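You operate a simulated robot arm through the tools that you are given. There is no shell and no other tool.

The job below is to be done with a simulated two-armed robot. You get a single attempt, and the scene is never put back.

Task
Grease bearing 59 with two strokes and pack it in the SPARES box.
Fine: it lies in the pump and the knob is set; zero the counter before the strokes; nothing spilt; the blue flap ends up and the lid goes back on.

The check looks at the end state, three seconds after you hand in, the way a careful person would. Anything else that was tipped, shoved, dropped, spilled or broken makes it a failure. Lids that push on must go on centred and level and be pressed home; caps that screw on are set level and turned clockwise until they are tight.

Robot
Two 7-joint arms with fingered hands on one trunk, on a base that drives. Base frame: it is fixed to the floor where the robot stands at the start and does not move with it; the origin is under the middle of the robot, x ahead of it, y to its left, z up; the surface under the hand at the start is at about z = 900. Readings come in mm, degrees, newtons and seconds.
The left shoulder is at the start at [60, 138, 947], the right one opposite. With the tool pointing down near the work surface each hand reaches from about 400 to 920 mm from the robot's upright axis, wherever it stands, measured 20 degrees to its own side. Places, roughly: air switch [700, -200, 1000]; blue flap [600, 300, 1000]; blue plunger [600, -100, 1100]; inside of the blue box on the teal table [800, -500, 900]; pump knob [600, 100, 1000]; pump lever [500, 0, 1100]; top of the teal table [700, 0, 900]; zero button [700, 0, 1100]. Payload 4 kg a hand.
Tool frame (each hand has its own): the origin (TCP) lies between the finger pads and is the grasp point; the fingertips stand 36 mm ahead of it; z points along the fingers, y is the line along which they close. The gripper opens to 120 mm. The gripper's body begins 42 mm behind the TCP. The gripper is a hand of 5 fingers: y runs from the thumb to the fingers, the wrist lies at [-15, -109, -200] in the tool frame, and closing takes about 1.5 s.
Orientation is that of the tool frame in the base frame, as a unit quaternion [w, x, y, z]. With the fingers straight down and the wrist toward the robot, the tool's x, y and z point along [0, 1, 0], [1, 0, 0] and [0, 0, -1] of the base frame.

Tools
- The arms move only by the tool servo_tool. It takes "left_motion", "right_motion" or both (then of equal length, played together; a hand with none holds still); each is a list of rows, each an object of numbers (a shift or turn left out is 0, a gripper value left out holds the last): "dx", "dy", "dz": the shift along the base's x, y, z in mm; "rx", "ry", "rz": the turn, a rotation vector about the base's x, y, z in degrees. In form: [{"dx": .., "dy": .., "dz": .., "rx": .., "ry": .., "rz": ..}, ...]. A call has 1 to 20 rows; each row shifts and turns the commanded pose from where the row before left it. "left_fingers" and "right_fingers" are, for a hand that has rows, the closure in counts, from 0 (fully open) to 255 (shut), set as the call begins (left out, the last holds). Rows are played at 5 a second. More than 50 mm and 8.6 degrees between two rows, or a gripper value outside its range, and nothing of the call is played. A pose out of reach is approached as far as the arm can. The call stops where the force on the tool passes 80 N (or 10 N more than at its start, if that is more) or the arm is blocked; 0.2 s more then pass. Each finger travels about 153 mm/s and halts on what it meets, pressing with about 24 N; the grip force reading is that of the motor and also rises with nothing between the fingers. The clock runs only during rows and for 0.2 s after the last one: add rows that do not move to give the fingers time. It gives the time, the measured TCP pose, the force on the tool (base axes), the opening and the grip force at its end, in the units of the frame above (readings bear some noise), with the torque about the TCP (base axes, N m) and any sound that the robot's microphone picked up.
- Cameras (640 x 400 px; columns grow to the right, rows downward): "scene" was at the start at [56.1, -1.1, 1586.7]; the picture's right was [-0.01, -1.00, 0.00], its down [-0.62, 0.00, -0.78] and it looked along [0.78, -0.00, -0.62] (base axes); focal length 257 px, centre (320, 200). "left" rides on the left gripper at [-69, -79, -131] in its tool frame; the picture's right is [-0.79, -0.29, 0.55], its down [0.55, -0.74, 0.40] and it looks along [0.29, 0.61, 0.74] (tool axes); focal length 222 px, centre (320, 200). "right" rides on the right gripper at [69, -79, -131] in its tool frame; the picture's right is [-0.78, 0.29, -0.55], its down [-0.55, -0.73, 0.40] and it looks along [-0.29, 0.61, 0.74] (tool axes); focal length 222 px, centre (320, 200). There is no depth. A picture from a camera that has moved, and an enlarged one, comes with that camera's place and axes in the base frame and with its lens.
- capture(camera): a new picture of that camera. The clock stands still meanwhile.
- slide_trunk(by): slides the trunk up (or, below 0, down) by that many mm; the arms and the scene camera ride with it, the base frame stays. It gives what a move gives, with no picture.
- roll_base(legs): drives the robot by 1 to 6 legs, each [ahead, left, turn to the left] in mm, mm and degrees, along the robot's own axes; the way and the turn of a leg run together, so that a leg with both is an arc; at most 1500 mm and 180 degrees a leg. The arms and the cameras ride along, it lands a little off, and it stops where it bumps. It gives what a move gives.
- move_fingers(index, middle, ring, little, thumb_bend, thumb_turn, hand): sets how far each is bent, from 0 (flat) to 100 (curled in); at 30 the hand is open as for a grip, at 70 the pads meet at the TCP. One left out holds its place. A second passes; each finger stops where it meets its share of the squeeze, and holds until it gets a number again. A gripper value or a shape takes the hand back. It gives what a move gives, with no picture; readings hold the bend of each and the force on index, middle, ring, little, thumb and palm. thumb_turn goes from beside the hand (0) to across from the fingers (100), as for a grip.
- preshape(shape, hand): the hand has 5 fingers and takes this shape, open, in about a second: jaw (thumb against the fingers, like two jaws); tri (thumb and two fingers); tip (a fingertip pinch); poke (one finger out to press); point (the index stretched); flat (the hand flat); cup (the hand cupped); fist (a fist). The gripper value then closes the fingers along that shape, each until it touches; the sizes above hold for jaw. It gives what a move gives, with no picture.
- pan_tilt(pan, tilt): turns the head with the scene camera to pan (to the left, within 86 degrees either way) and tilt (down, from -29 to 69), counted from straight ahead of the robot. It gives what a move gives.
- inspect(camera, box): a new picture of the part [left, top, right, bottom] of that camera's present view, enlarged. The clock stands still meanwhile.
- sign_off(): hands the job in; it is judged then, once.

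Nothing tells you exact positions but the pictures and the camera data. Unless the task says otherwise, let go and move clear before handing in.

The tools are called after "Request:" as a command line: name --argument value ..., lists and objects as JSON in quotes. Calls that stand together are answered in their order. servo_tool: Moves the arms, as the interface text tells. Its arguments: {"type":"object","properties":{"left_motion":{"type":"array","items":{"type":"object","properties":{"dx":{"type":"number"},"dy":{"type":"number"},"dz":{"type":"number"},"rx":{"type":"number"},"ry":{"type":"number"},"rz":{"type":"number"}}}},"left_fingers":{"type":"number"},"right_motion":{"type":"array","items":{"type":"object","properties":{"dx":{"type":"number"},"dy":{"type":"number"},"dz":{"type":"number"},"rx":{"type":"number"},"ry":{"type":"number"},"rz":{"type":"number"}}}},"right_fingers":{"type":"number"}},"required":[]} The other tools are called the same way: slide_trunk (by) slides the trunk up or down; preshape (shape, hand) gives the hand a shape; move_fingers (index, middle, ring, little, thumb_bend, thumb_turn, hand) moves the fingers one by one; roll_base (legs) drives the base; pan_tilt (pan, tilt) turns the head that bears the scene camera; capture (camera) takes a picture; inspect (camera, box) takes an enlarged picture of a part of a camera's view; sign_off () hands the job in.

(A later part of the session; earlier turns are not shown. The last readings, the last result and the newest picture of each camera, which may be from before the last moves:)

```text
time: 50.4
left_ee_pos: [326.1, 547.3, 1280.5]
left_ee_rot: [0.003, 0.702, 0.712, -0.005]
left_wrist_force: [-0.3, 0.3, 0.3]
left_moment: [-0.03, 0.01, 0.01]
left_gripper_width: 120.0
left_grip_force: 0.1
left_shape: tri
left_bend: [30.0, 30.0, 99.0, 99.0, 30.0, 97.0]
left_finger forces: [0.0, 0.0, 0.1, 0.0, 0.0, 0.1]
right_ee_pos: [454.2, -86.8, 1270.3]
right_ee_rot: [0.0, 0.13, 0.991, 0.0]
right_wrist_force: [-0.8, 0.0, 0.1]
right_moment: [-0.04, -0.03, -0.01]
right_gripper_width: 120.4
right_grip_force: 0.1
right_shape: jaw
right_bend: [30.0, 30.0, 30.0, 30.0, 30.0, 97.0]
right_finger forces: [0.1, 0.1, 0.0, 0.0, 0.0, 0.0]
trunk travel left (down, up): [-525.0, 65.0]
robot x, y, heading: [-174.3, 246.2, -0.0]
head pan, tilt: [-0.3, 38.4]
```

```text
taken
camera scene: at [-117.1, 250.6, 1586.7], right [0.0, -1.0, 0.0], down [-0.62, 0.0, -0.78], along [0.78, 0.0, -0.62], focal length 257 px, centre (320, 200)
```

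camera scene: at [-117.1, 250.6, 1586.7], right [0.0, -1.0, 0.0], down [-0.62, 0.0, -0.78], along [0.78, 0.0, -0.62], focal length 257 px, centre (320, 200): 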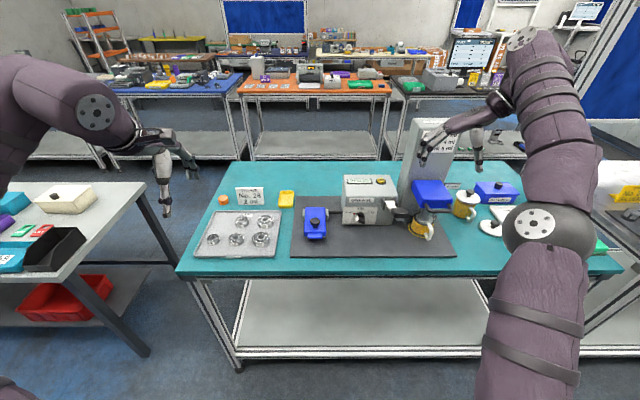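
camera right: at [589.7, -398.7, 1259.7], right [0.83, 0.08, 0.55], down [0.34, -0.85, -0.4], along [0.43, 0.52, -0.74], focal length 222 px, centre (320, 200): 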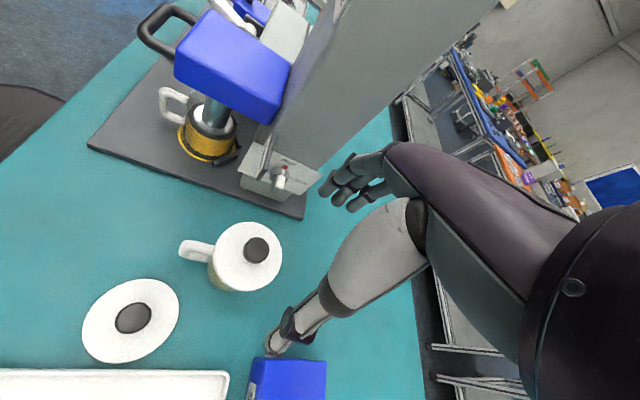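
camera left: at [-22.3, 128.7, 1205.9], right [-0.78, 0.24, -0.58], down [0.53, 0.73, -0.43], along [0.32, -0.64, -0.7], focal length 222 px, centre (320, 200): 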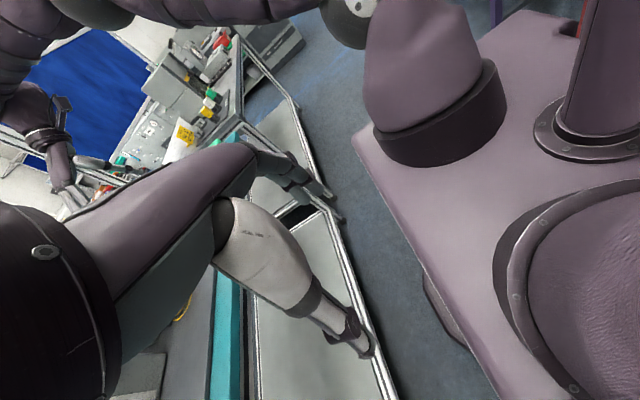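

Request:
roll_base --legs '[[0, 240, 0]]'

Request:
preshape --shape "tri" --hand "right"

Request:
capture --camera "scene"

Request:
capture --camera "right"

```text
time: 52.2
left_ee_pos: [325.3, 786.2, 1281.4]
left_ee_rot: [0.003, 0.703, 0.711, -0.006]
left_wrist_force: [-0.9, 1.0, 0.2]
left_moment: [-0.04, 0.0, 0.0]
left_gripper_width: 120.0
left_grip_force: 0.1
left_shape: tri
left_bend: [30.0, 30.0, 99.0, 99.0, 30.0, 97.0]
left_finger forces: [0.0, 0.0, 0.1, 0.0, 0.0, 0.0]
right_ee_pos: [453.3, 152.2, 1271.0]
right_ee_rot: [0.0, 0.131, 0.991, -0.001]
right_wrist_force: [0.2, -0.4, -0.2]
right_moment: [-0.04, -0.03, 0.0]
right_gripper_width: 120.0
right_grip_force: 0.0
right_shape: jaw
right_bend: [30.0, 30.0, 30.0, 30.0, 30.0, 97.0]
right_finger forces: [0.1, 0.0, 0.0, 0.0, 0.1, 0.1]
trunk travel left (down, up): [-525.0, 65.0]
robot x, y, heading: [-172.8, 488.5, -0.2]
head pan, tilt: [-0.3, 38.4]
```

```text
time: 53.1
left_ee_pos: [324.9, 785.9, 1281.1]
left_ee_rot: [0.003, 0.703, 0.712, -0.005]
left_wrist_force: [0.5, -0.3, 0.2]
left_moment: [-0.06, 0.0, 0.0]
left_gripper_width: 120.1
left_grip_force: 0.1
left_shape: tri
left_bend: [30.0, 30.0, 99.0, 99.0, 30.0, 97.0]
left_finger forces: [0.0, 0.0, 0.0, 0.0, 0.0, 0.1]
right_ee_pos: [451.8, 150.3, 1270.3]
right_ee_rot: [0.0, 0.131, 0.991, 0.0]
right_wrist_force: [0.4, -0.4, 0.3]
right_moment: [-0.03, 0.03, -0.02]
right_gripper_width: 119.9
right_grip_force: 0.1
right_shape: tri
right_bend: [30.0, 30.0, 99.0, 99.0, 30.0, 97.0]
right_finger forces: [0.1, 0.0, 0.0, 0.0, 0.0, 0.0]
trunk travel left (down, up): [-525.0, 65.0]
robot x, y, heading: [-173.2, 487.2, -0.1]
head pan, tilt: [-0.3, 38.4]
```

```text
taken
camera scene: at [-117.1, 488.7, 1586.7], right [-0.01, -1.0, 0.0], down [-0.62, 0.0, -0.78], along [0.78, 0.0, -0.62], focal length 257 px, centre (320, 200)
```

scene: 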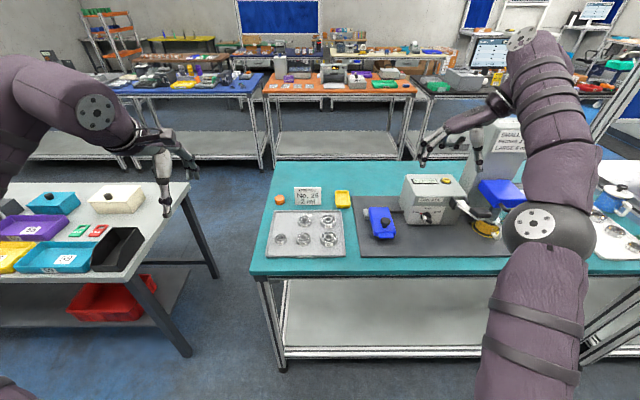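

```text
taken
camera right: at [365.6, 92.5, 1399.9], right [0.83, 0.08, 0.55], down [0.34, -0.85, -0.4], along [0.44, 0.52, -0.74], focal length 222 px, centre (320, 200)
```

right: 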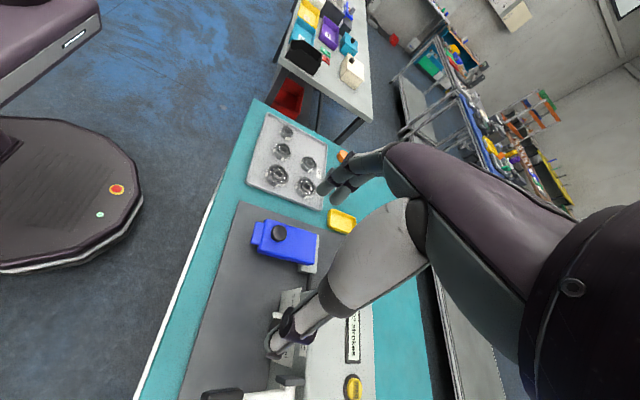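

The right camera shows the flap's knob clearly at about [518, 265, 984]. I'll drive 100 mm ahead for reach, then bring the right hand above the knob.

Request:
roll_base --legs '[[100, 0, 0]]'

Request:
servo_tool --right_motion '[{"dx": -10, "dy": 40, "rz": 5}, {"dx": -10, "dy": 40, "rz": 5}, {"dx": -10, "dy": 30, "rz": 5}, {"dz": -40}, {"dz": -40}, {"dz": -40}, {"dz": -40}]'

Request:
capture --camera "right"

Request:
capture --camera "scene"

```text
time: 54.2
left_ee_pos: [426.6, 783.8, 1279.9]
left_ee_rot: [0.003, 0.704, 0.71, -0.006]
left_wrist_force: [-0.1, 0.6, 0.5]
left_moment: [0.0, 0.0, 0.02]
left_gripper_width: 120.1
left_grip_force: 0.1
left_shape: tri
left_bend: [30.0, 30.0, 99.0, 99.0, 30.0, 97.0]
left_finger forces: [0.1, 0.0, 0.0, 0.0, 0.0, 0.1]
right_ee_pos: [552.8, 150.7, 1268.6]
right_ee_rot: [-0.001, 0.131, 0.991, 0.0]
right_wrist_force: [0.7, -0.2, -0.2]
right_moment: [-0.01, 0.07, 0.0]
right_gripper_width: 120.1
right_grip_force: 0.1
right_shape: tri
right_bend: [30.0, 30.0, 99.0, 99.0, 30.0, 97.0]
right_finger forces: [0.0, 0.1, 0.1, 0.0, 0.1, 0.0]
trunk travel left (down, up): [-525.0, 65.0]
robot x, y, heading: [-74.3, 488.8, 0.1]
head pan, tilt: [-0.3, 38.4]
```

```text
time: 55.8
left_ee_pos: [425.2, 784.1, 1282.4]
left_ee_rot: [0.003, 0.703, 0.711, -0.006]
left_wrist_force: [0.8, 0.3, -0.2]
left_moment: [-0.03, 0.04, 0.0]
left_gripper_width: 120.0
left_grip_force: 0.1
left_shape: tri
left_bend: [30.0, 30.0, 99.0, 99.0, 30.0, 97.0]
left_finger forces: [0.0, 0.1, 0.0, 0.0, 0.0, 0.1]
right_ee_pos: [521.8, 260.8, 1109.6]
right_ee_rot: [-0.001, 0.001, 1.0, 0.0]
right_wrist_force: [-0.6, 0.5, -1.2]
right_moment: [-0.01, 0.02, -0.01]
right_gripper_width: 119.9
right_grip_force: 0.0
right_shape: tri
right_bend: [30.0, 30.0, 99.0, 99.0, 30.0, 97.0]
right_finger forces: [0.0, 0.1, 0.0, 0.0, 0.0, 0.0]
trunk travel left (down, up): [-525.0, 65.0]
robot x, y, heading: [-75.8, 491.6, -0.1]
head pan, tilt: [-0.3, 38.4]
```

```text
taken
camera right: at [452.0, 180.7, 1239.4], right [0.79, 0.29, 0.55], down [0.55, -0.74, -0.4], along [0.29, 0.61, -0.74], focal length 222 px, centre (320, 200)
```

right: 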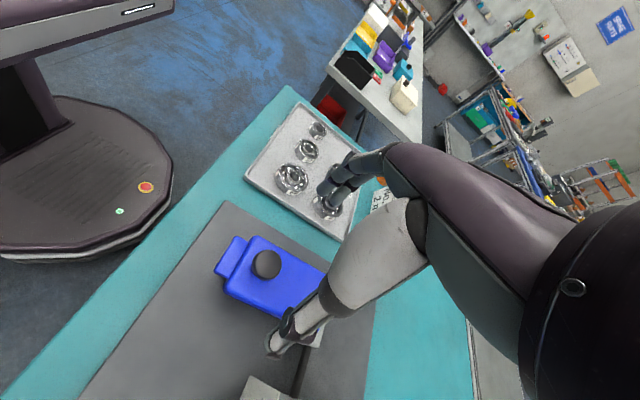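

```text
taken
camera scene: at [-17.8, 488.3, 1586.8], right [-0.01, -1.0, 0.0], down [-0.62, 0.0, -0.78], along [0.78, -0.01, -0.62], focal length 257 px, centre (320, 200)
```

scene: 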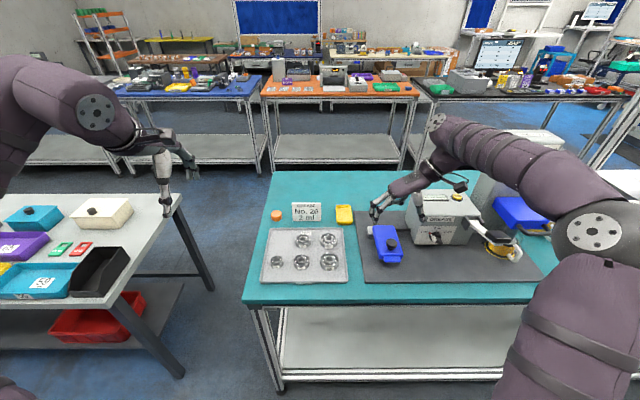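

Request:
servo_tool --right_motion '[{"dx": -2, "dy": 3, "dz": -40}, {"dz": -30}, {"dz": -20}, {"dz": -12}]'

Request:
capture --camera "right"

Request:
inspect --camera "scene" --box '[340, 180, 460, 280]'

```text
time: 56.8
left_ee_pos: [425.5, 782.8, 1281.8]
left_ee_rot: [0.003, 0.703, 0.711, -0.006]
left_wrist_force: [-0.8, 0.2, 0.4]
left_moment: [0.04, 0.02, -0.03]
left_gripper_width: 120.0
left_grip_force: 0.2
left_shape: tri
left_bend: [30.0, 30.0, 99.0, 99.0, 30.0, 97.0]
left_finger forces: [0.0, 0.0, 0.1, 0.0, 0.0, 0.1]
right_ee_pos: [519.9, 261.3, 1007.5]
right_ee_rot: [0.0, 0.001, 1.0, -0.001]
right_wrist_force: [-0.7, -0.2, 0.5]
right_moment: [0.02, 0.02, 0.0]
right_gripper_width: 120.0
right_grip_force: 0.1
right_shape: tri
right_bend: [30.0, 30.0, 99.0, 99.0, 30.0, 97.0]
right_finger forces: [0.0, 0.0, 0.1, 0.0, 0.0, 0.0]
trunk travel left (down, up): [-525.0, 65.0]
robot x, y, heading: [-73.7, 490.7, 0.2]
head pan, tilt: [-0.3, 38.4]
```

```text
taken
camera right: at [450.6, 182.0, 1137.6], right [0.79, 0.29, 0.55], down [0.55, -0.74, -0.4], along [0.29, 0.61, -0.74], focal length 222 px, centre (320, 200)
```

right: 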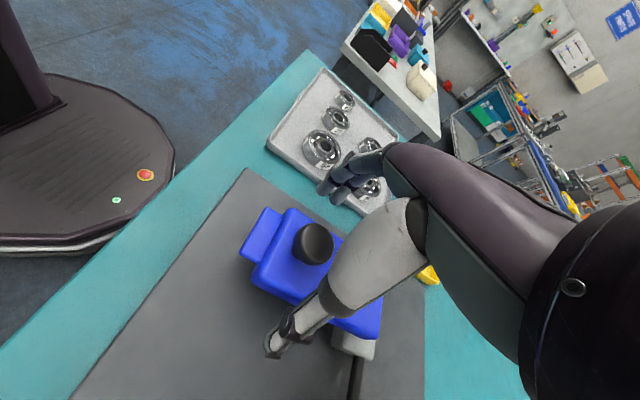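

```text
4.00 times, centred on (400, 230) of scene
camera zoom: at [-18.2, 488.4, 1586.8], right [-0.01, -1.0, 0.0], down [-0.62, 0.0, -0.78], along [0.78, -0.01, -0.62], focal length 1028 px, centre (0, 80)
```

zoom: 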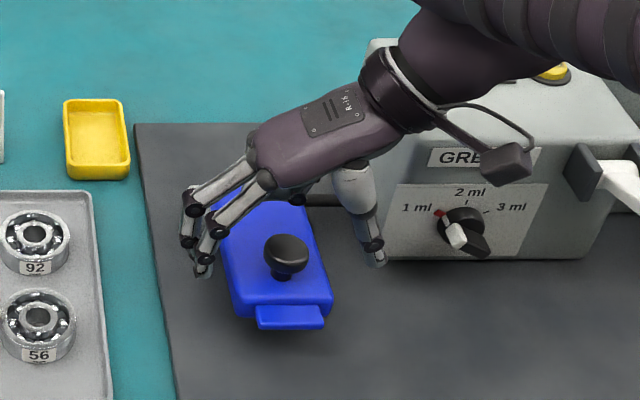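

Request:
servo_tool --right_motion '[{"dy": 3, "dz": -4}, {}, {}]'

Request:
servo_tool --right_motion '[{}, {}, {}, {}, {}, {}, {}, {}, {}]' --right_fingers 255

Request:
capture --camera "right"

Request:
inspect --camera "scene" --box '[340, 180, 460, 280]'

```text
time: 57.6
left_ee_pos: [425.1, 784.6, 1281.7]
left_ee_rot: [0.003, 0.703, 0.711, -0.006]
left_wrist_force: [0.1, 0.4, 0.2]
left_moment: [0.0, -0.01, 0.04]
left_gripper_width: 119.9
left_grip_force: 0.1
left_shape: tri
left_bend: [30.0, 30.0, 99.0, 99.0, 30.0, 97.0]
left_finger forces: [0.0, 0.1, 0.0, 0.0, 0.0, 0.1]
right_ee_pos: [519.6, 265.0, 1004.4]
right_ee_rot: [0.0, 0.001, 1.0, -0.001]
right_wrist_force: [-0.8, 0.4, 0.0]
right_moment: [0.03, -0.03, -0.01]
right_gripper_width: 120.0
right_grip_force: 0.1
right_shape: tri
right_bend: [30.0, 30.0, 99.0, 99.0, 30.0, 97.0]
right_finger forces: [0.0, 0.0, 0.0, 0.0, 0.1, 0.0]
trunk travel left (down, up): [-525.0, 65.0]
robot x, y, heading: [-72.3, 488.3, 0.1]
head pan, tilt: [-0.3, 38.4]
```

```text
time: 59.6
left_ee_pos: [425.6, 784.7, 1280.6]
left_ee_rot: [0.001, 0.703, 0.711, -0.005]
left_wrist_force: [0.2, 0.1, -0.3]
left_moment: [0.02, 0.02, 0.02]
left_gripper_width: 120.0
left_grip_force: 0.1
left_shape: tri
left_bend: [30.0, 30.0, 99.0, 99.0, 30.0, 97.0]
left_finger forces: [0.0, 0.1, 0.0, 0.0, 0.1, 0.0]
right_ee_pos: [519.4, 264.3, 1003.9]
right_ee_rot: [0.0, 0.0, 1.0, 0.0]
right_wrist_force: [6.1, -1.3, -2.5]
right_moment: [0.31, -0.18, -0.02]
right_gripper_width: 13.8
right_grip_force: 23.9
right_shape: tri
right_bend: [71.0, 69.0, 100.0, 100.0, 71.0, 100.0]
right_finger forces: [13.1, 13.3, 0.0, 0.0, 25.4, 0.0]
trunk travel left (down, up): [-525.0, 65.0]
robot x, y, heading: [-77.6, 492.0, -0.2]
head pan, tilt: [-0.3, 38.4]
```

```text
taken
camera right: at [451.1, 185.4, 1133.2], right [0.79, 0.29, 0.55], down [0.55, -0.74, -0.4], along [0.29, 0.61, -0.74], focal length 222 px, centre (320, 200)
```

right: 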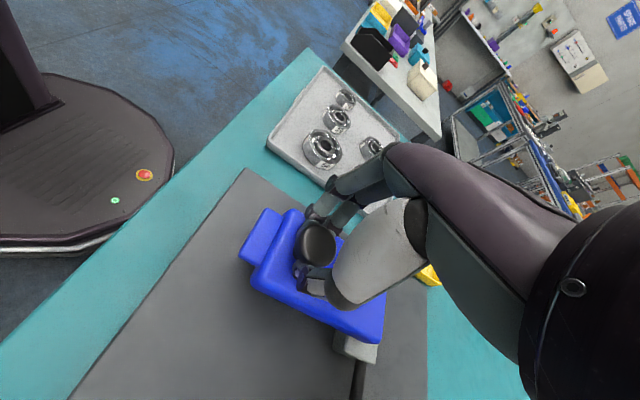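

```text
4.00 times, centred on (400, 230) of scene
camera zoom: at [-17.3, 488.1, 1586.7], right [-0.01, -1.0, 0.0], down [-0.62, 0.0, -0.78], along [0.78, -0.01, -0.62], focal length 1028 px, centre (0, 80)
```

zoom: 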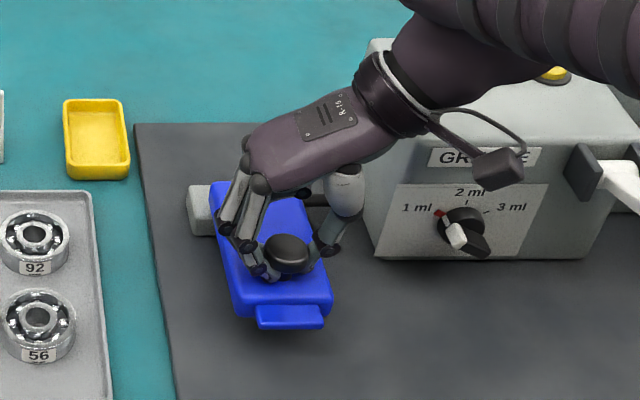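

The tri grip is on the knob's stem with a firm hold. I'll lift the flap along its hinge arc, turning the hand with it, and watch the forces.

Request:
servo_tool --right_motion '[{"dx": 3.7, "dz": 7.0, "ry": 4}, {"dx": 4.1, "dz": 6.7, "ry": 4}]'

Request:
capture --camera "right"

Request:
inspect --camera "scene" --box '[340, 180, 460, 280]'

```text
time: 60.2
left_ee_pos: [426.2, 782.7, 1280.9]
left_ee_rot: [0.001, 0.703, 0.711, -0.006]
left_wrist_force: [0.0, 0.0, 0.4]
left_moment: [-0.01, -0.01, -0.02]
left_gripper_width: 120.0
left_grip_force: 0.1
left_shape: tri
left_bend: [30.0, 30.0, 99.0, 99.0, 30.0, 97.0]
left_finger forces: [0.0, 0.1, 0.1, 0.0, 0.0, 0.1]
right_ee_pos: [528.3, 264.9, 1017.6]
right_ee_rot: [-0.07, 0.001, 0.998, 0.0]
right_wrist_force: [10.1, -2.8, -7.4]
right_moment: [0.27, -0.34, -0.06]
right_gripper_width: 13.8
right_grip_force: 23.7
right_shape: tri
right_bend: [71.0, 70.0, 100.0, 100.0, 71.0, 100.0]
right_finger forces: [11.9, 16.9, 0.1, 0.0, 26.6, 0.0]
trunk travel left (down, up): [-525.0, 65.0]
robot x, y, heading: [-76.5, 490.0, -0.2]
head pan, tilt: [-0.3, 38.4]
```

```text
taken
camera right: at [478.5, 185.5, 1155.2], right [0.85, 0.29, 0.43], down [0.49, -0.74, -0.47], along [0.18, 0.61, -0.77], focal length 222 px, centre (320, 200)
```

right: 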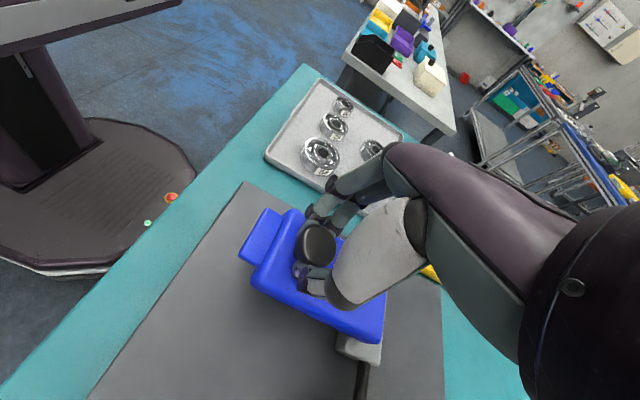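

```text
4.00 times, centred on (400, 230) of scene
camera zoom: at [-16.3, 487.9, 1586.6], right [-0.01, -1.0, 0.0], down [-0.62, 0.0, -0.78], along [0.78, -0.01, -0.62], focal length 1028 px, centre (0, 80)
```

zoom: 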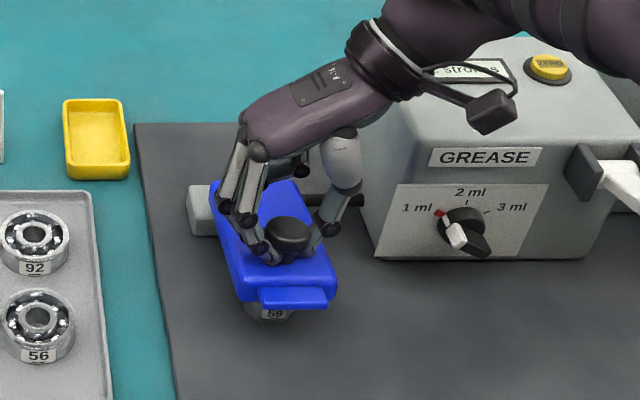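

Request:
servo_tool --right_motion '[{"dx": 5.2, "dz": 6.4, "ry": 4}, {"dx": 5.6, "dz": 6.1, "ry": 4}, {"dx": 5.4, "dz": 5.7, "ry": 4}, {"dx": 5.8, "dz": 5.4, "ry": 4}]'

Request:
inspect --camera "scene" --box '[340, 180, 460, 280]'

```text
time: 61.2
left_ee_pos: [428.6, 782.3, 1281.1]
left_ee_rot: [0.002, 0.703, 0.711, -0.005]
left_wrist_force: [-0.1, 0.5, -0.2]
left_moment: [0.03, -0.02, 0.02]
left_gripper_width: 120.1
left_grip_force: 0.1
left_shape: tri
left_bend: [30.0, 30.0, 99.0, 99.0, 30.0, 97.0]
left_finger forces: [0.0, 0.0, 0.0, 0.0, 0.0, 0.0]
right_ee_pos: [550.0, 264.3, 1039.5]
right_ee_rot: [-0.209, 0.002, 0.978, 0.0]
right_wrist_force: [12.9, -4.8, -12.0]
right_moment: [0.19, -0.53, -0.15]
right_gripper_width: 13.6
right_grip_force: 23.8
right_shape: tri
right_bend: [71.0, 70.0, 100.0, 100.0, 71.0, 100.0]
right_finger forces: [11.0, 20.7, 0.0, 0.1, 28.3, 0.1]
trunk travel left (down, up): [-525.0, 65.0]
robot x, y, heading: [-73.9, 489.6, -0.2]
head pan, tilt: [-0.3, 38.4]
```

```text
4.00 times, centred on (400, 230) of scene
camera zoom: at [-15.6, 487.6, 1586.6], right [-0.01, -1.0, 0.0], down [-0.62, 0.0, -0.78], along [0.78, -0.01, -0.62], focal length 1028 px, centre (0, 80)
```

zoom: 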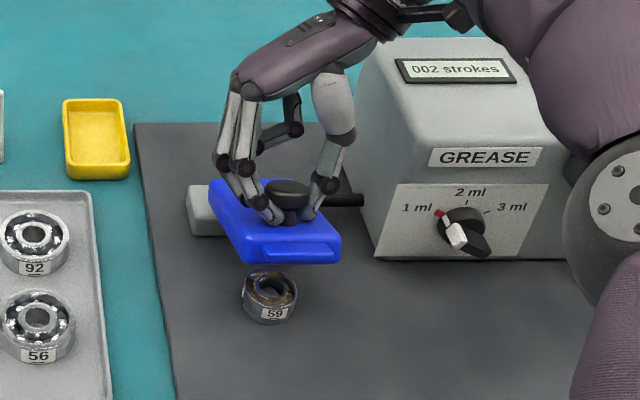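

Request:
capture --camera "right"

Request:
inspect --camera "scene" --box '[380, 230, 430, 270]'

Request:
capture --camera "scene"

```text
taken
camera right: at [541.5, 185.5, 1186.2], right [0.94, 0.29, 0.18], down [0.34, -0.74, -0.59], along [-0.04, 0.61, -0.79], focal length 222 px, centre (320, 200)
```

right: 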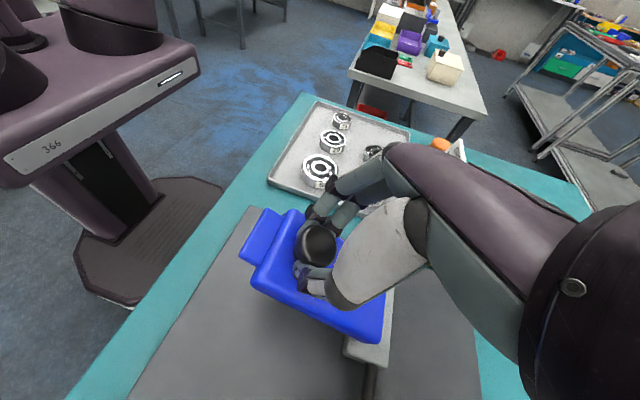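

```text
10.00 times, centred on (405, 250) of scene
camera zoom: at [-15.6, 487.6, 1586.6], right [-0.01, -1.0, 0.0], down [-0.62, 0.0, -0.78], along [0.78, -0.01, -0.62], focal length 2569 px, centre (-530, -300)
```

zoom: 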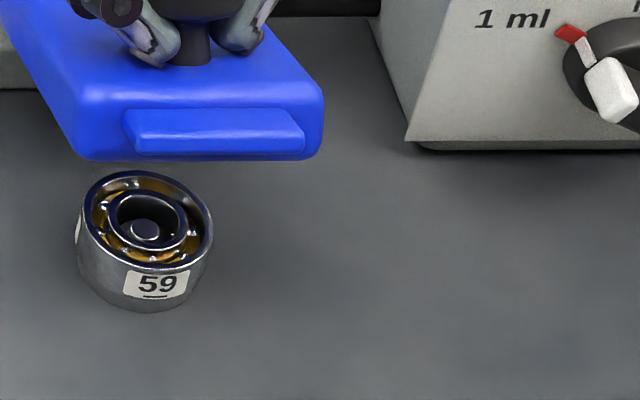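

```text
taken
camera scene: at [-15.6, 487.6, 1586.6], right [-0.01, -1.0, 0.0], down [-0.62, 0.0, -0.78], along [0.78, -0.01, -0.62], focal length 257 px, centre (320, 200)
```

scene: 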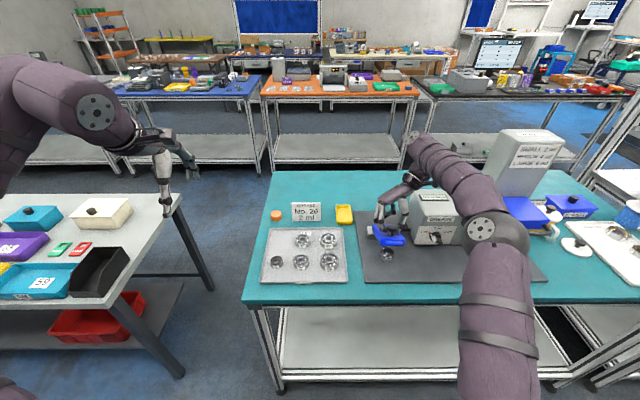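

Bearing 59 now shows amber grease in it, so the strokes worked. The flap is coming up well; I'll keep following the arc.

Request:
servo_tool --right_motion '[{"dx": 6.4, "dz": 5.1, "ry": 4}, {"dx": 6.8, "dz": 4.6, "ry": 4}, {"dx": 7.0, "dz": 4.2, "ry": 4}, {"dx": 7.3, "dz": 3.7, "ry": 4}]'

Request:
inspect --camera "scene" --box '[340, 180, 460, 280]'

Request:
capture --camera "right"

```text
time: 62.2
left_ee_pos: [427.5, 783.1, 1279.7]
left_ee_rot: [0.002, 0.703, 0.711, -0.006]
left_wrist_force: [0.2, 0.6, 0.2]
left_moment: [0.0, 0.0, -0.02]
left_gripper_width: 119.9
left_grip_force: 0.1
left_shape: tri
left_bend: [30.0, 30.0, 99.0, 99.0, 30.0, 97.0]
left_finger forces: [0.1, 0.1, 0.1, 0.0, 0.1, 0.0]
right_ee_pos: [558.5, 264.0, 1044.5]
right_ee_rot: [-0.242, 0.001, 0.97, 0.0]
right_wrist_force: [12.5, -4.7, -13.4]
right_moment: [0.27, -0.57, -0.18]
right_gripper_width: 13.7
right_grip_force: 24.2
right_shape: tri
right_bend: [71.0, 70.0, 100.0, 100.0, 71.0, 100.0]
right_finger forces: [11.3, 21.7, 0.1, 0.0, 28.7, 0.1]
right hand out of reach, approached as far as the arm can: row 2, 3, 4
trunk travel left (down, up): [-525.0, 65.0]
robot x, y, heading: [-71.9, 489.2, -0.1]
head pan, tilt: [-0.3, 38.4]
```

```text
4.00 times, centred on (400, 230) of scene
camera zoom: at [-15.4, 487.6, 1586.6], right [-0.01, -1.0, 0.0], down [-0.62, 0.0, -0.78], along [0.78, -0.01, -0.62], focal length 1028 px, centre (0, 80)
```

zoom: 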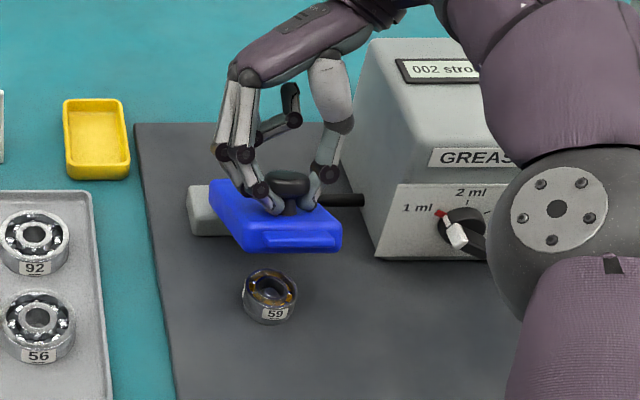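

```text
taken
camera right: at [558.8, 185.4, 1191.5], right [0.95, 0.29, 0.11], down [0.3, -0.74, -0.61], along [-0.09, 0.61, -0.78], focal length 222 px, centre (320, 200)
```

right: 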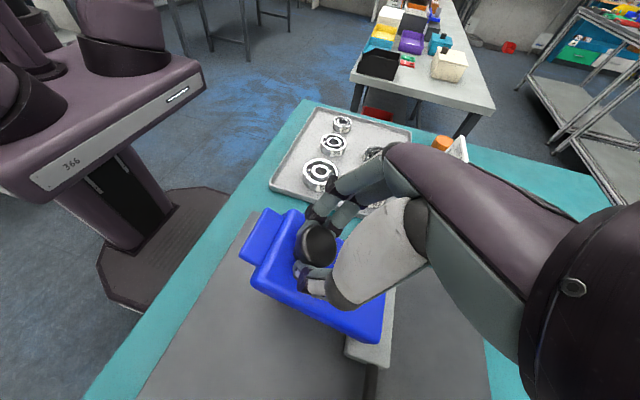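

Tilting further is out of reach here. I'll loosen the grip slightly (still caged under the knob's head) to see whether the flap holds itself or wants to fall.

Request:
servo_tool --right_motion '[{}, {}, {}]' --right_fingers 213

Request:
inspect --camera "scene" --box '[340, 180, 460, 280]'

```text
time: 63.0
left_ee_pos: [424.6, 783.2, 1280.9]
left_ee_rot: [0.002, 0.703, 0.711, -0.005]
left_wrist_force: [0.9, 0.5, -1.0]
left_moment: [-0.01, 0.02, 0.0]
left_gripper_width: 120.1
left_grip_force: 0.1
left_shape: tri
left_bend: [30.0, 30.0, 99.0, 99.0, 30.0, 97.0]
left_finger forces: [0.0, 0.0, 0.0, 0.1, 0.1, 0.0]
right_ee_pos: [555.1, 265.4, 1046.0]
right_ee_rot: [-0.242, 0.0, 0.97, 0.0]
right_wrist_force: [-0.6, -1.8, -2.3]
right_moment: [0.02, -0.04, -0.01]
right_gripper_width: 20.5
right_grip_force: 0.0
right_shape: tri
right_bend: [72.0, 61.0, 99.0, 99.0, 69.0, 100.0]
right_finger forces: [0.0, 0.1, 0.1, 0.0, 1.9, 0.0]
trunk travel left (down, up): [-525.0, 65.0]
robot x, y, heading: [-71.7, 488.6, -0.3]
head pan, tilt: [-0.3, 38.4]
```

```text
4.00 times, centred on (400, 230) of scene
camera zoom: at [-18.7, 488.4, 1586.8], right [-0.01, -1.0, 0.0], down [-0.62, 0.0, -0.78], along [0.78, -0.01, -0.62], focal length 1028 px, centre (0, 80)
```

zoom: 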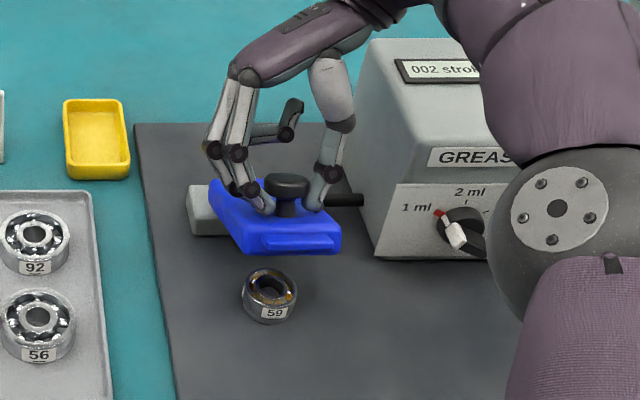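

The flap rests lightly on the fingers, so it would fall if released. I'll move the middle finger out of the way and carry the flap on with index and thumb caged under the knob head.

Request:
move_fingers --hand "right" --middle 25

Request:
inspect --camera "scene" --box '[370, 190, 440, 260]'

Request:
inspect --camera "right" --box '[220, 150, 420, 350]'

```text
time: 64.0
left_ee_pos: [425.5, 784.1, 1280.9]
left_ee_rot: [0.003, 0.703, 0.711, -0.006]
left_wrist_force: [0.3, 0.4, 0.2]
left_moment: [0.01, -0.01, 0.03]
left_gripper_width: 120.0
left_grip_force: 0.0
left_shape: tri
left_bend: [30.0, 30.0, 99.0, 99.0, 30.0, 97.0]
left_finger forces: [0.0, 0.0, 0.0, 0.0, 0.1, 0.0]
right_ee_pos: [555.0, 264.4, 1047.1]
right_ee_rot: [-0.242, 0.002, 0.97, 0.001]
right_wrist_force: [-2.5, -2.6, -1.1]
right_moment: [-0.02, 0.01, -0.01]
right_gripper_width: 23.1
right_grip_force: 1.0
right_shape: fingers
right_bend: [72.0, 25.0, 99.0, 99.0, 69.0, 100.0]
right_finger forces: [0.0, 0.0, 0.1, 0.0, 2.3, 0.0]
trunk travel left (down, up): [-525.0, 65.0]
robot x, y, heading: [-76.1, 488.1, -0.2]
head pan, tilt: [-0.3, 38.4]
```

```text
5.71 times, centred on (405, 225) of scene
camera zoom: at [-18.2, 488.2, 1586.7], right [-0.01, -1.0, 0.0], down [-0.62, 0.0, -0.78], along [0.78, -0.01, -0.62], focal length 1468 px, centre (-166, 57)
```

zoom: 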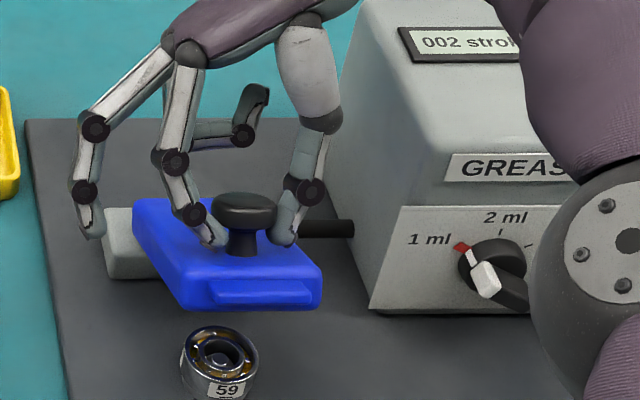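

```text
2.00 times, centred on (320, 250) of right
camera zoom: at [556.6, 185.7, 1193.1], right [0.95, 0.29, 0.11], down [0.3, -0.74, -0.61], along [-0.09, 0.61, -0.79], focal length 444 px, centre (320, 100)
```

zoom: 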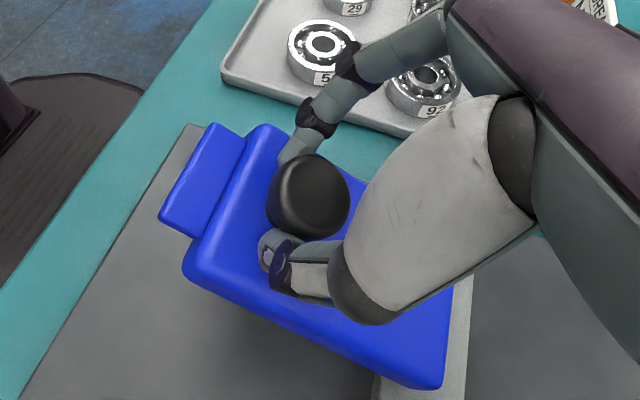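

Request:
servo_tool --right_motion '[{"dx": 3.4, "dz": 4.4}, {"dx": 3.6, "dz": 4.2}, {"dx": 3.9, "dz": 4.0}, {"dx": 4.1, "dz": 3.8}]'

Request:
inspect --camera "scene" --box '[370, 190, 440, 260]'

```text
time: 65.0
left_ee_pos: [424.5, 782.4, 1280.3]
left_ee_rot: [0.003, 0.703, 0.711, -0.006]
left_wrist_force: [-0.1, -0.2, -0.8]
left_moment: [-0.02, 0.01, -0.01]
left_gripper_width: 120.2
left_grip_force: 0.0
left_shape: tri
left_bend: [30.0, 30.0, 99.0, 99.0, 30.0, 97.0]
left_finger forces: [0.1, 0.1, 0.0, 0.0, 0.0, 0.0]
right_ee_pos: [567.6, 264.9, 1058.2]
right_ee_rot: [-0.241, 0.002, 0.97, -0.001]
right_wrist_force: [-1.0, -1.9, -2.2]
right_moment: [0.01, 0.0, 0.0]
right_gripper_width: 23.9
right_grip_force: 1.3
right_shape: fingers
right_bend: [72.0, 25.0, 99.0, 99.0, 68.0, 100.0]
right_finger forces: [0.0, 0.1, 0.0, 0.1, 2.6, 0.1]
right hand out of reach, approached as far as the arm can: row 4
trunk travel left (down, up): [-525.0, 65.0]
robot x, y, heading: [-77.6, 492.3, -0.2]
head pan, tilt: [-0.3, 38.4]
```

```text
5.71 times, centred on (405, 225) of scene
camera zoom: at [-17.9, 488.3, 1586.7], right [-0.01, -1.0, 0.0], down [-0.62, 0.0, -0.78], along [0.78, -0.01, -0.62], focal length 1468 px, centre (-166, 57)
```

zoom: 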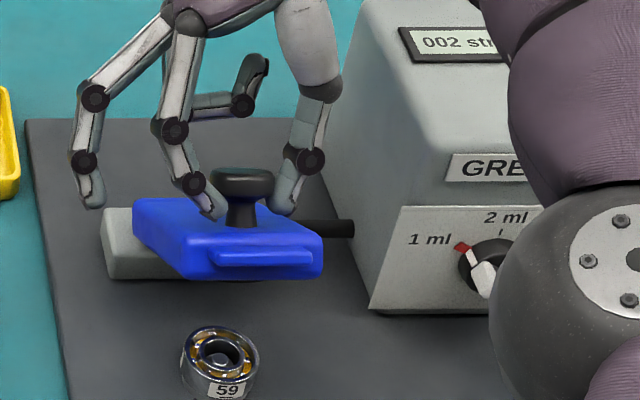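

Request:
servo_tool --right_motion '[{"dx": 1.3, "dz": 4.2, "ry": -4}, {"dx": 1.5, "dz": 4.0, "ry": -4}, {"dx": 1.7, "dz": 3.8, "ry": -4}]'

Request:
inspect --camera "scene" --box '[370, 190, 440, 260]'

Request:
inspect --camera "right" --box '[220, 150, 420, 350]'

```text
time: 65.8
left_ee_pos: [426.4, 783.8, 1282.3]
left_ee_rot: [0.002, 0.704, 0.711, -0.006]
left_wrist_force: [-1.0, -0.1, -1.3]
left_moment: [-0.03, 0.03, 0.01]
left_gripper_width: 119.9
left_grip_force: 0.1
left_shape: tri
left_bend: [30.0, 30.0, 99.0, 99.0, 30.0, 97.0]
left_finger forces: [0.0, 0.0, 0.0, 0.0, 0.0, 0.0]
right_ee_pos: [571.2, 265.3, 1071.1]
right_ee_rot: [-0.139, 0.0, 0.99, 0.0]
right_wrist_force: [-0.5, -2.2, -1.9]
right_moment: [-0.04, -0.03, 0.02]
right_gripper_width: 24.3
right_grip_force: 1.3
right_shape: fingers
right_bend: [72.0, 25.0, 99.0, 99.0, 68.0, 100.0]
right_finger forces: [0.1, 0.0, 0.0, 0.1, 2.8, 0.1]
trunk travel left (down, up): [-525.0, 65.0]
robot x, y, heading: [-75.2, 487.9, 0.1]
head pan, tilt: [-0.3, 38.4]
```

```text
5.71 times, centred on (405, 225) of scene
camera zoom: at [-18.5, 488.1, 1586.7], right [-0.01, -1.0, 0.0], down [-0.62, 0.0, -0.78], along [0.78, -0.01, -0.62], focal length 1468 px, centre (-166, 57)
```

zoom: 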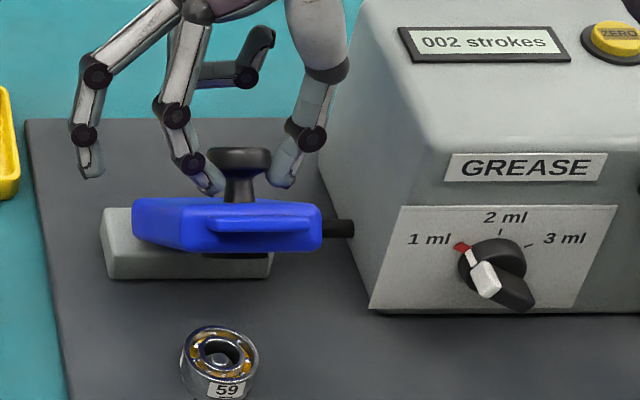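

```text
2.00 times, centred on (320, 250) of right
camera zoom: at [541.0, 186.1, 1215.0], right [0.91, 0.29, 0.31], down [0.42, -0.74, -0.53], along [0.07, 0.61, -0.79], focal length 444 px, centre (320, 100)
```

zoom: 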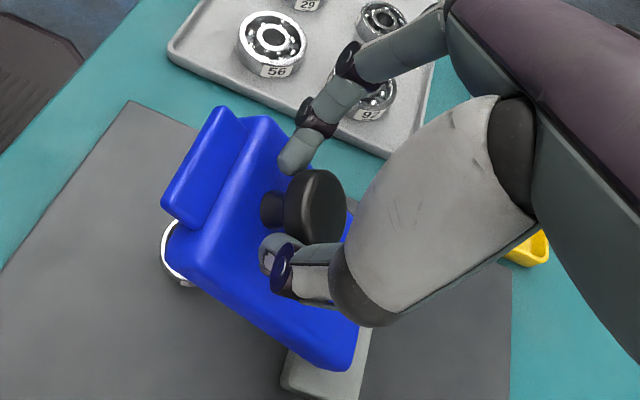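

The caged knob follows nicely; the flap is near 46°. Continuing the arc.

Request:
servo_tool --right_motion '[{"dx": 6.0, "dz": 4.2}, {"dx": 6.5, "dz": 3.7}, {"dx": 6.9, "dz": 3.2}]'

Request:
inspect --camera "scene" --box '[370, 190, 440, 260]'

Request:
inspect --camera "right" --box '[220, 150, 420, 350]'

```text
time: 66.6
left_ee_pos: [426.6, 783.3, 1280.8]
left_ee_rot: [0.003, 0.703, 0.711, -0.005]
left_wrist_force: [-0.3, 0.5, 0.4]
left_moment: [0.02, 0.02, -0.01]
left_gripper_width: 120.3
left_grip_force: 0.2
left_shape: tri
left_bend: [30.0, 30.0, 99.0, 99.0, 30.0, 97.0]
left_finger forces: [0.0, 0.1, 0.0, 0.0, 0.1, 0.0]
right_ee_pos: [591.3, 266.3, 1082.3]
right_ee_rot: [-0.14, 0.001, 0.99, -0.001]
right_wrist_force: [-1.1, -2.1, -1.9]
right_moment: [0.02, 0.01, 0.01]
right_gripper_width: 24.4
right_grip_force: 0.6
right_shape: fingers
right_bend: [72.0, 25.0, 99.0, 99.0, 68.0, 100.0]
right_finger forces: [0.0, 0.1, 0.0, 0.0, 2.2, 0.0]
trunk travel left (down, up): [-525.0, 65.0]
robot x, y, heading: [-74.9, 490.3, 0.0]
head pan, tilt: [-0.3, 38.4]
```

```text
5.71 times, centred on (405, 225) of scene
camera zoom: at [-17.7, 488.3, 1586.7], right [-0.01, -1.0, 0.0], down [-0.62, 0.0, -0.78], along [0.78, -0.01, -0.62], focal length 1468 px, centre (-166, 57)
```

zoom: 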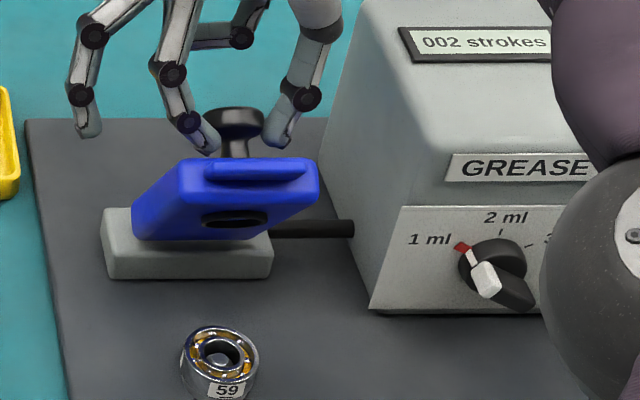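

```text
2.00 times, centred on (320, 250) of right
camera zoom: at [561.5, 186.2, 1226.3], right [0.91, 0.29, 0.31], down [0.42, -0.74, -0.53], along [0.07, 0.61, -0.79], focal length 444 px, centre (320, 100)
```

zoom: 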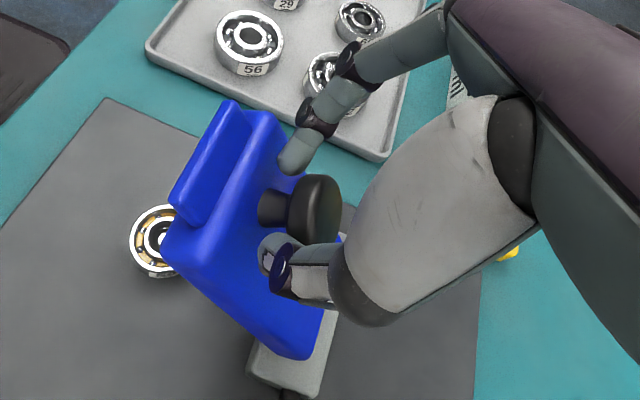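

Request:
servo_tool --right_motion '[{"dx": 6.4, "dz": 2.8}, {"dx": 6.7, "dz": 2.3}, {"dx": 6.9, "dz": 1.8}, {"dx": 7.2, "dz": 1.3}]'

Request:
inspect --camera "scene" --box '[370, 180, 440, 250]'

Request:
inspect --camera "right" --box '[220, 150, 420, 350]'

```text
time: 67.6
left_ee_pos: [425.0, 783.3, 1281.4]
left_ee_rot: [0.004, 0.703, 0.711, -0.006]
left_wrist_force: [0.0, -0.5, -0.2]
left_moment: [0.02, -0.03, -0.02]
left_gripper_width: 119.9
left_grip_force: 0.0
left_shape: tri
left_bend: [30.0, 30.0, 99.0, 99.0, 30.0, 97.0]
left_finger forces: [0.0, 0.0, 0.0, 0.0, 0.1, 0.0]
right_ee_pos: [598.3, 264.9, 1084.4]
right_ee_rot: [-0.14, 0.002, 0.99, 0.0]
right_wrist_force: [-0.5, -2.5, 0.7]
right_moment: [-0.1, 0.03, -0.03]
right_gripper_width: 23.6
right_grip_force: 1.5
right_shape: fingers
right_bend: [72.0, 25.0, 99.0, 99.0, 69.0, 100.0]
right_finger forces: [0.1, 0.1, 0.0, 0.0, 2.6, 0.0]
right hand out of reach, approached as far as the arm can: row 2, 3, 4
trunk travel left (down, up): [-525.0, 65.0]
robot x, y, heading: [-75.8, 489.7, 0.2]
head pan, tilt: [-0.3, 38.4]
```

```text
5.71 times, centred on (405, 215) of scene
camera zoom: at [-18.3, 488.2, 1586.7], right [-0.01, -1.0, 0.0], down [-0.62, 0.0, -0.78], along [0.78, -0.01, -0.62], focal length 1468 px, centre (-166, 114)
```

zoom: 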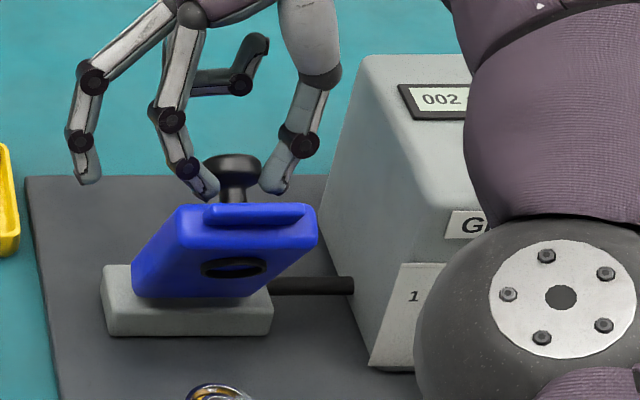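

```text
2.00 times, centred on (320, 250) of right
camera zoom: at [567.4, 185.8, 1229.0], right [0.91, 0.29, 0.31], down [0.42, -0.74, -0.53], along [0.07, 0.61, -0.79], focal length 444 px, centre (320, 100)
```

zoom: 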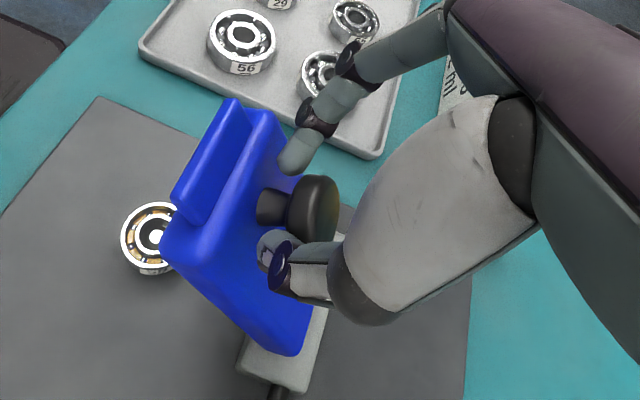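

Request:
servo_tool --right_motion '[{"dx": 2.4, "dz": 2.8, "ry": -4}, {"dx": 2.9, "dz": 2.4, "ry": -4}, {"dx": 3.1, "dz": 2.1, "ry": -4}, {"dx": 3.4, "dz": 1.8, "ry": -4}]'

Request:
inspect --camera "scene" --box '[370, 180, 440, 250]'

Request:
inspect --camera "right" --box '[220, 150, 420, 350]'

```text
time: 68.6
left_ee_pos: [425.3, 784.2, 1282.2]
left_ee_rot: [0.003, 0.704, 0.711, -0.005]
left_wrist_force: [-0.6, 0.0, -0.4]
left_moment: [-0.01, 0.0, -0.02]
left_gripper_width: 120.0
left_grip_force: 0.1
left_shape: tri
left_bend: [30.0, 30.0, 99.0, 99.0, 30.0, 97.0]
left_finger forces: [0.0, 0.0, 0.1, 0.1, 0.0, 0.1]
right_ee_pos: [608.3, 270.4, 1093.8]
right_ee_rot: [0.0, 0.001, 1.0, 0.0]
right_wrist_force: [-1.2, -1.0, -0.2]
right_moment: [0.02, 0.02, -0.01]
right_gripper_width: 22.2
right_grip_force: 0.9
right_shape: fingers
right_bend: [72.0, 25.0, 99.0, 99.0, 69.0, 100.0]
right_finger forces: [0.7, 0.0, 0.0, 0.0, 1.5, 0.0]
right hand out of reach, approached as far as the arm can: row 1
trunk travel left (down, up): [-525.0, 65.0]
robot x, y, heading: [-75.5, 489.4, -0.1]
head pan, tilt: [-0.3, 38.4]
```

```text
5.71 times, centred on (405, 215) of scene
camera zoom: at [-18.7, 488.3, 1586.7], right [-0.01, -1.0, 0.0], down [-0.62, 0.0, -0.78], along [0.78, -0.01, -0.62], focal length 1468 px, centre (-166, 114)
```

zoom: 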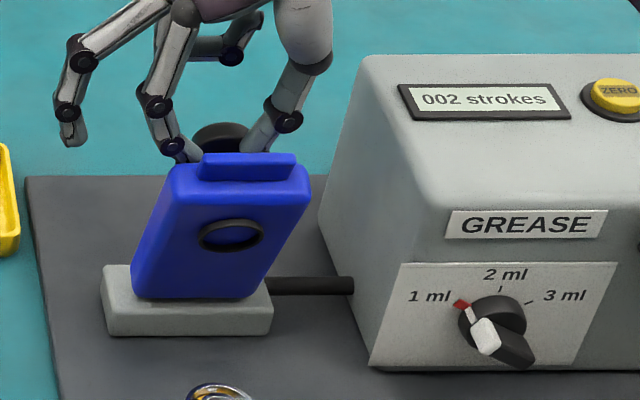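

```text
2.00 times, centred on (320, 250) of right
camera zoom: at [539.2, 192.1, 1224.0], right [0.79, 0.29, 0.55], down [0.55, -0.74, -0.4], along [0.29, 0.61, -0.74], focal length 444 px, centre (320, 100)
```

zoom: 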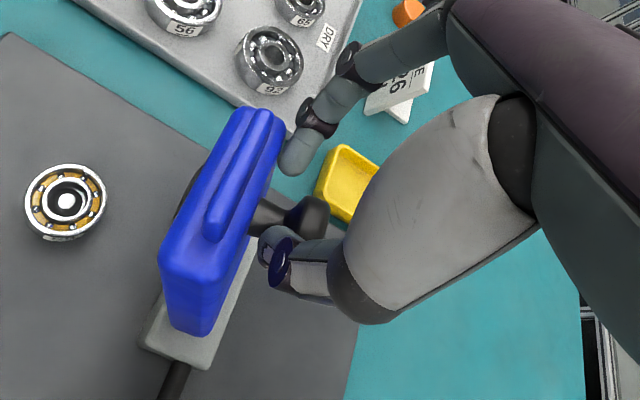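

Request:
servo_tool --right_motion '[{"dx": 6.5, "dy": -1, "dz": 1}, {"dx": 7, "dy": -1, "dz": 0.5}, {"dx": 7, "dy": -1, "dz": 0}]'

Request:
inspect --camera "scene" --box '[370, 180, 440, 250]'

Request:
inspect --camera "right" --box '[220, 150, 420, 350]'

```text
time: 69.4
left_ee_pos: [426.4, 784.2, 1281.0]
left_ee_rot: [0.003, 0.704, 0.711, -0.006]
left_wrist_force: [-0.9, -0.2, 0.0]
left_moment: [-0.05, 0.0, 0.03]
left_gripper_width: 119.8
left_grip_force: 0.1
left_shape: tri
left_bend: [30.0, 30.0, 99.0, 99.0, 30.0, 97.0]
left_finger forces: [0.0, 0.1, 0.0, 0.0, 0.0, 0.0]
right_ee_pos: [630.2, 268.1, 1097.3]
right_ee_rot: [0.001, 0.001, 1.0, -0.001]
right_wrist_force: [0.1, 0.5, -0.9]
right_moment: [0.05, 0.01, -0.01]
right_gripper_width: 21.2
right_grip_force: 0.8
right_shape: fingers
right_bend: [72.0, 25.0, 99.0, 99.0, 70.0, 100.0]
right_finger forces: [0.6, 0.0, 0.0, 0.0, 0.5, 0.1]
trunk travel left (down, up): [-525.0, 65.0]
robot x, y, heading: [-75.7, 490.0, -0.2]
head pan, tilt: [-0.3, 38.4]
```

```text
5.71 times, centred on (405, 215) of scene
camera zoom: at [-17.9, 488.6, 1586.7], right [-0.01, -1.0, 0.0], down [-0.62, 0.0, -0.78], along [0.78, -0.01, -0.62], focal length 1468 px, centre (-166, 114)
```

zoom: 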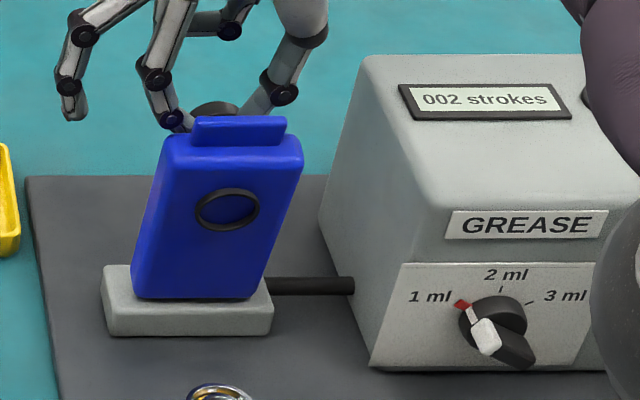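

```text
2.00 times, centred on (320, 250) of right
camera zoom: at [560.4, 189.0, 1226.1], right [0.79, 0.29, 0.55], down [0.55, -0.74, -0.4], along [0.29, 0.61, -0.74], focal length 444 px, centre (320, 100)
```

zoom: 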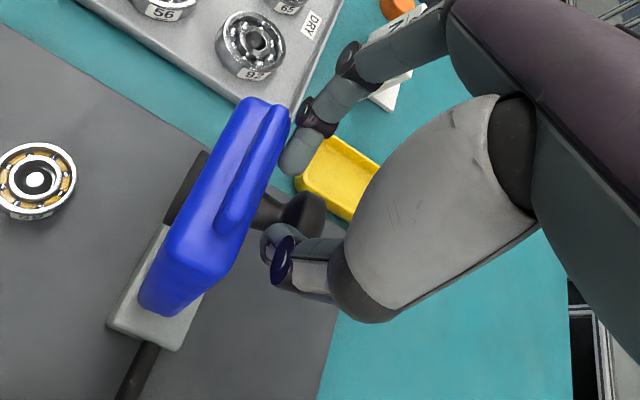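

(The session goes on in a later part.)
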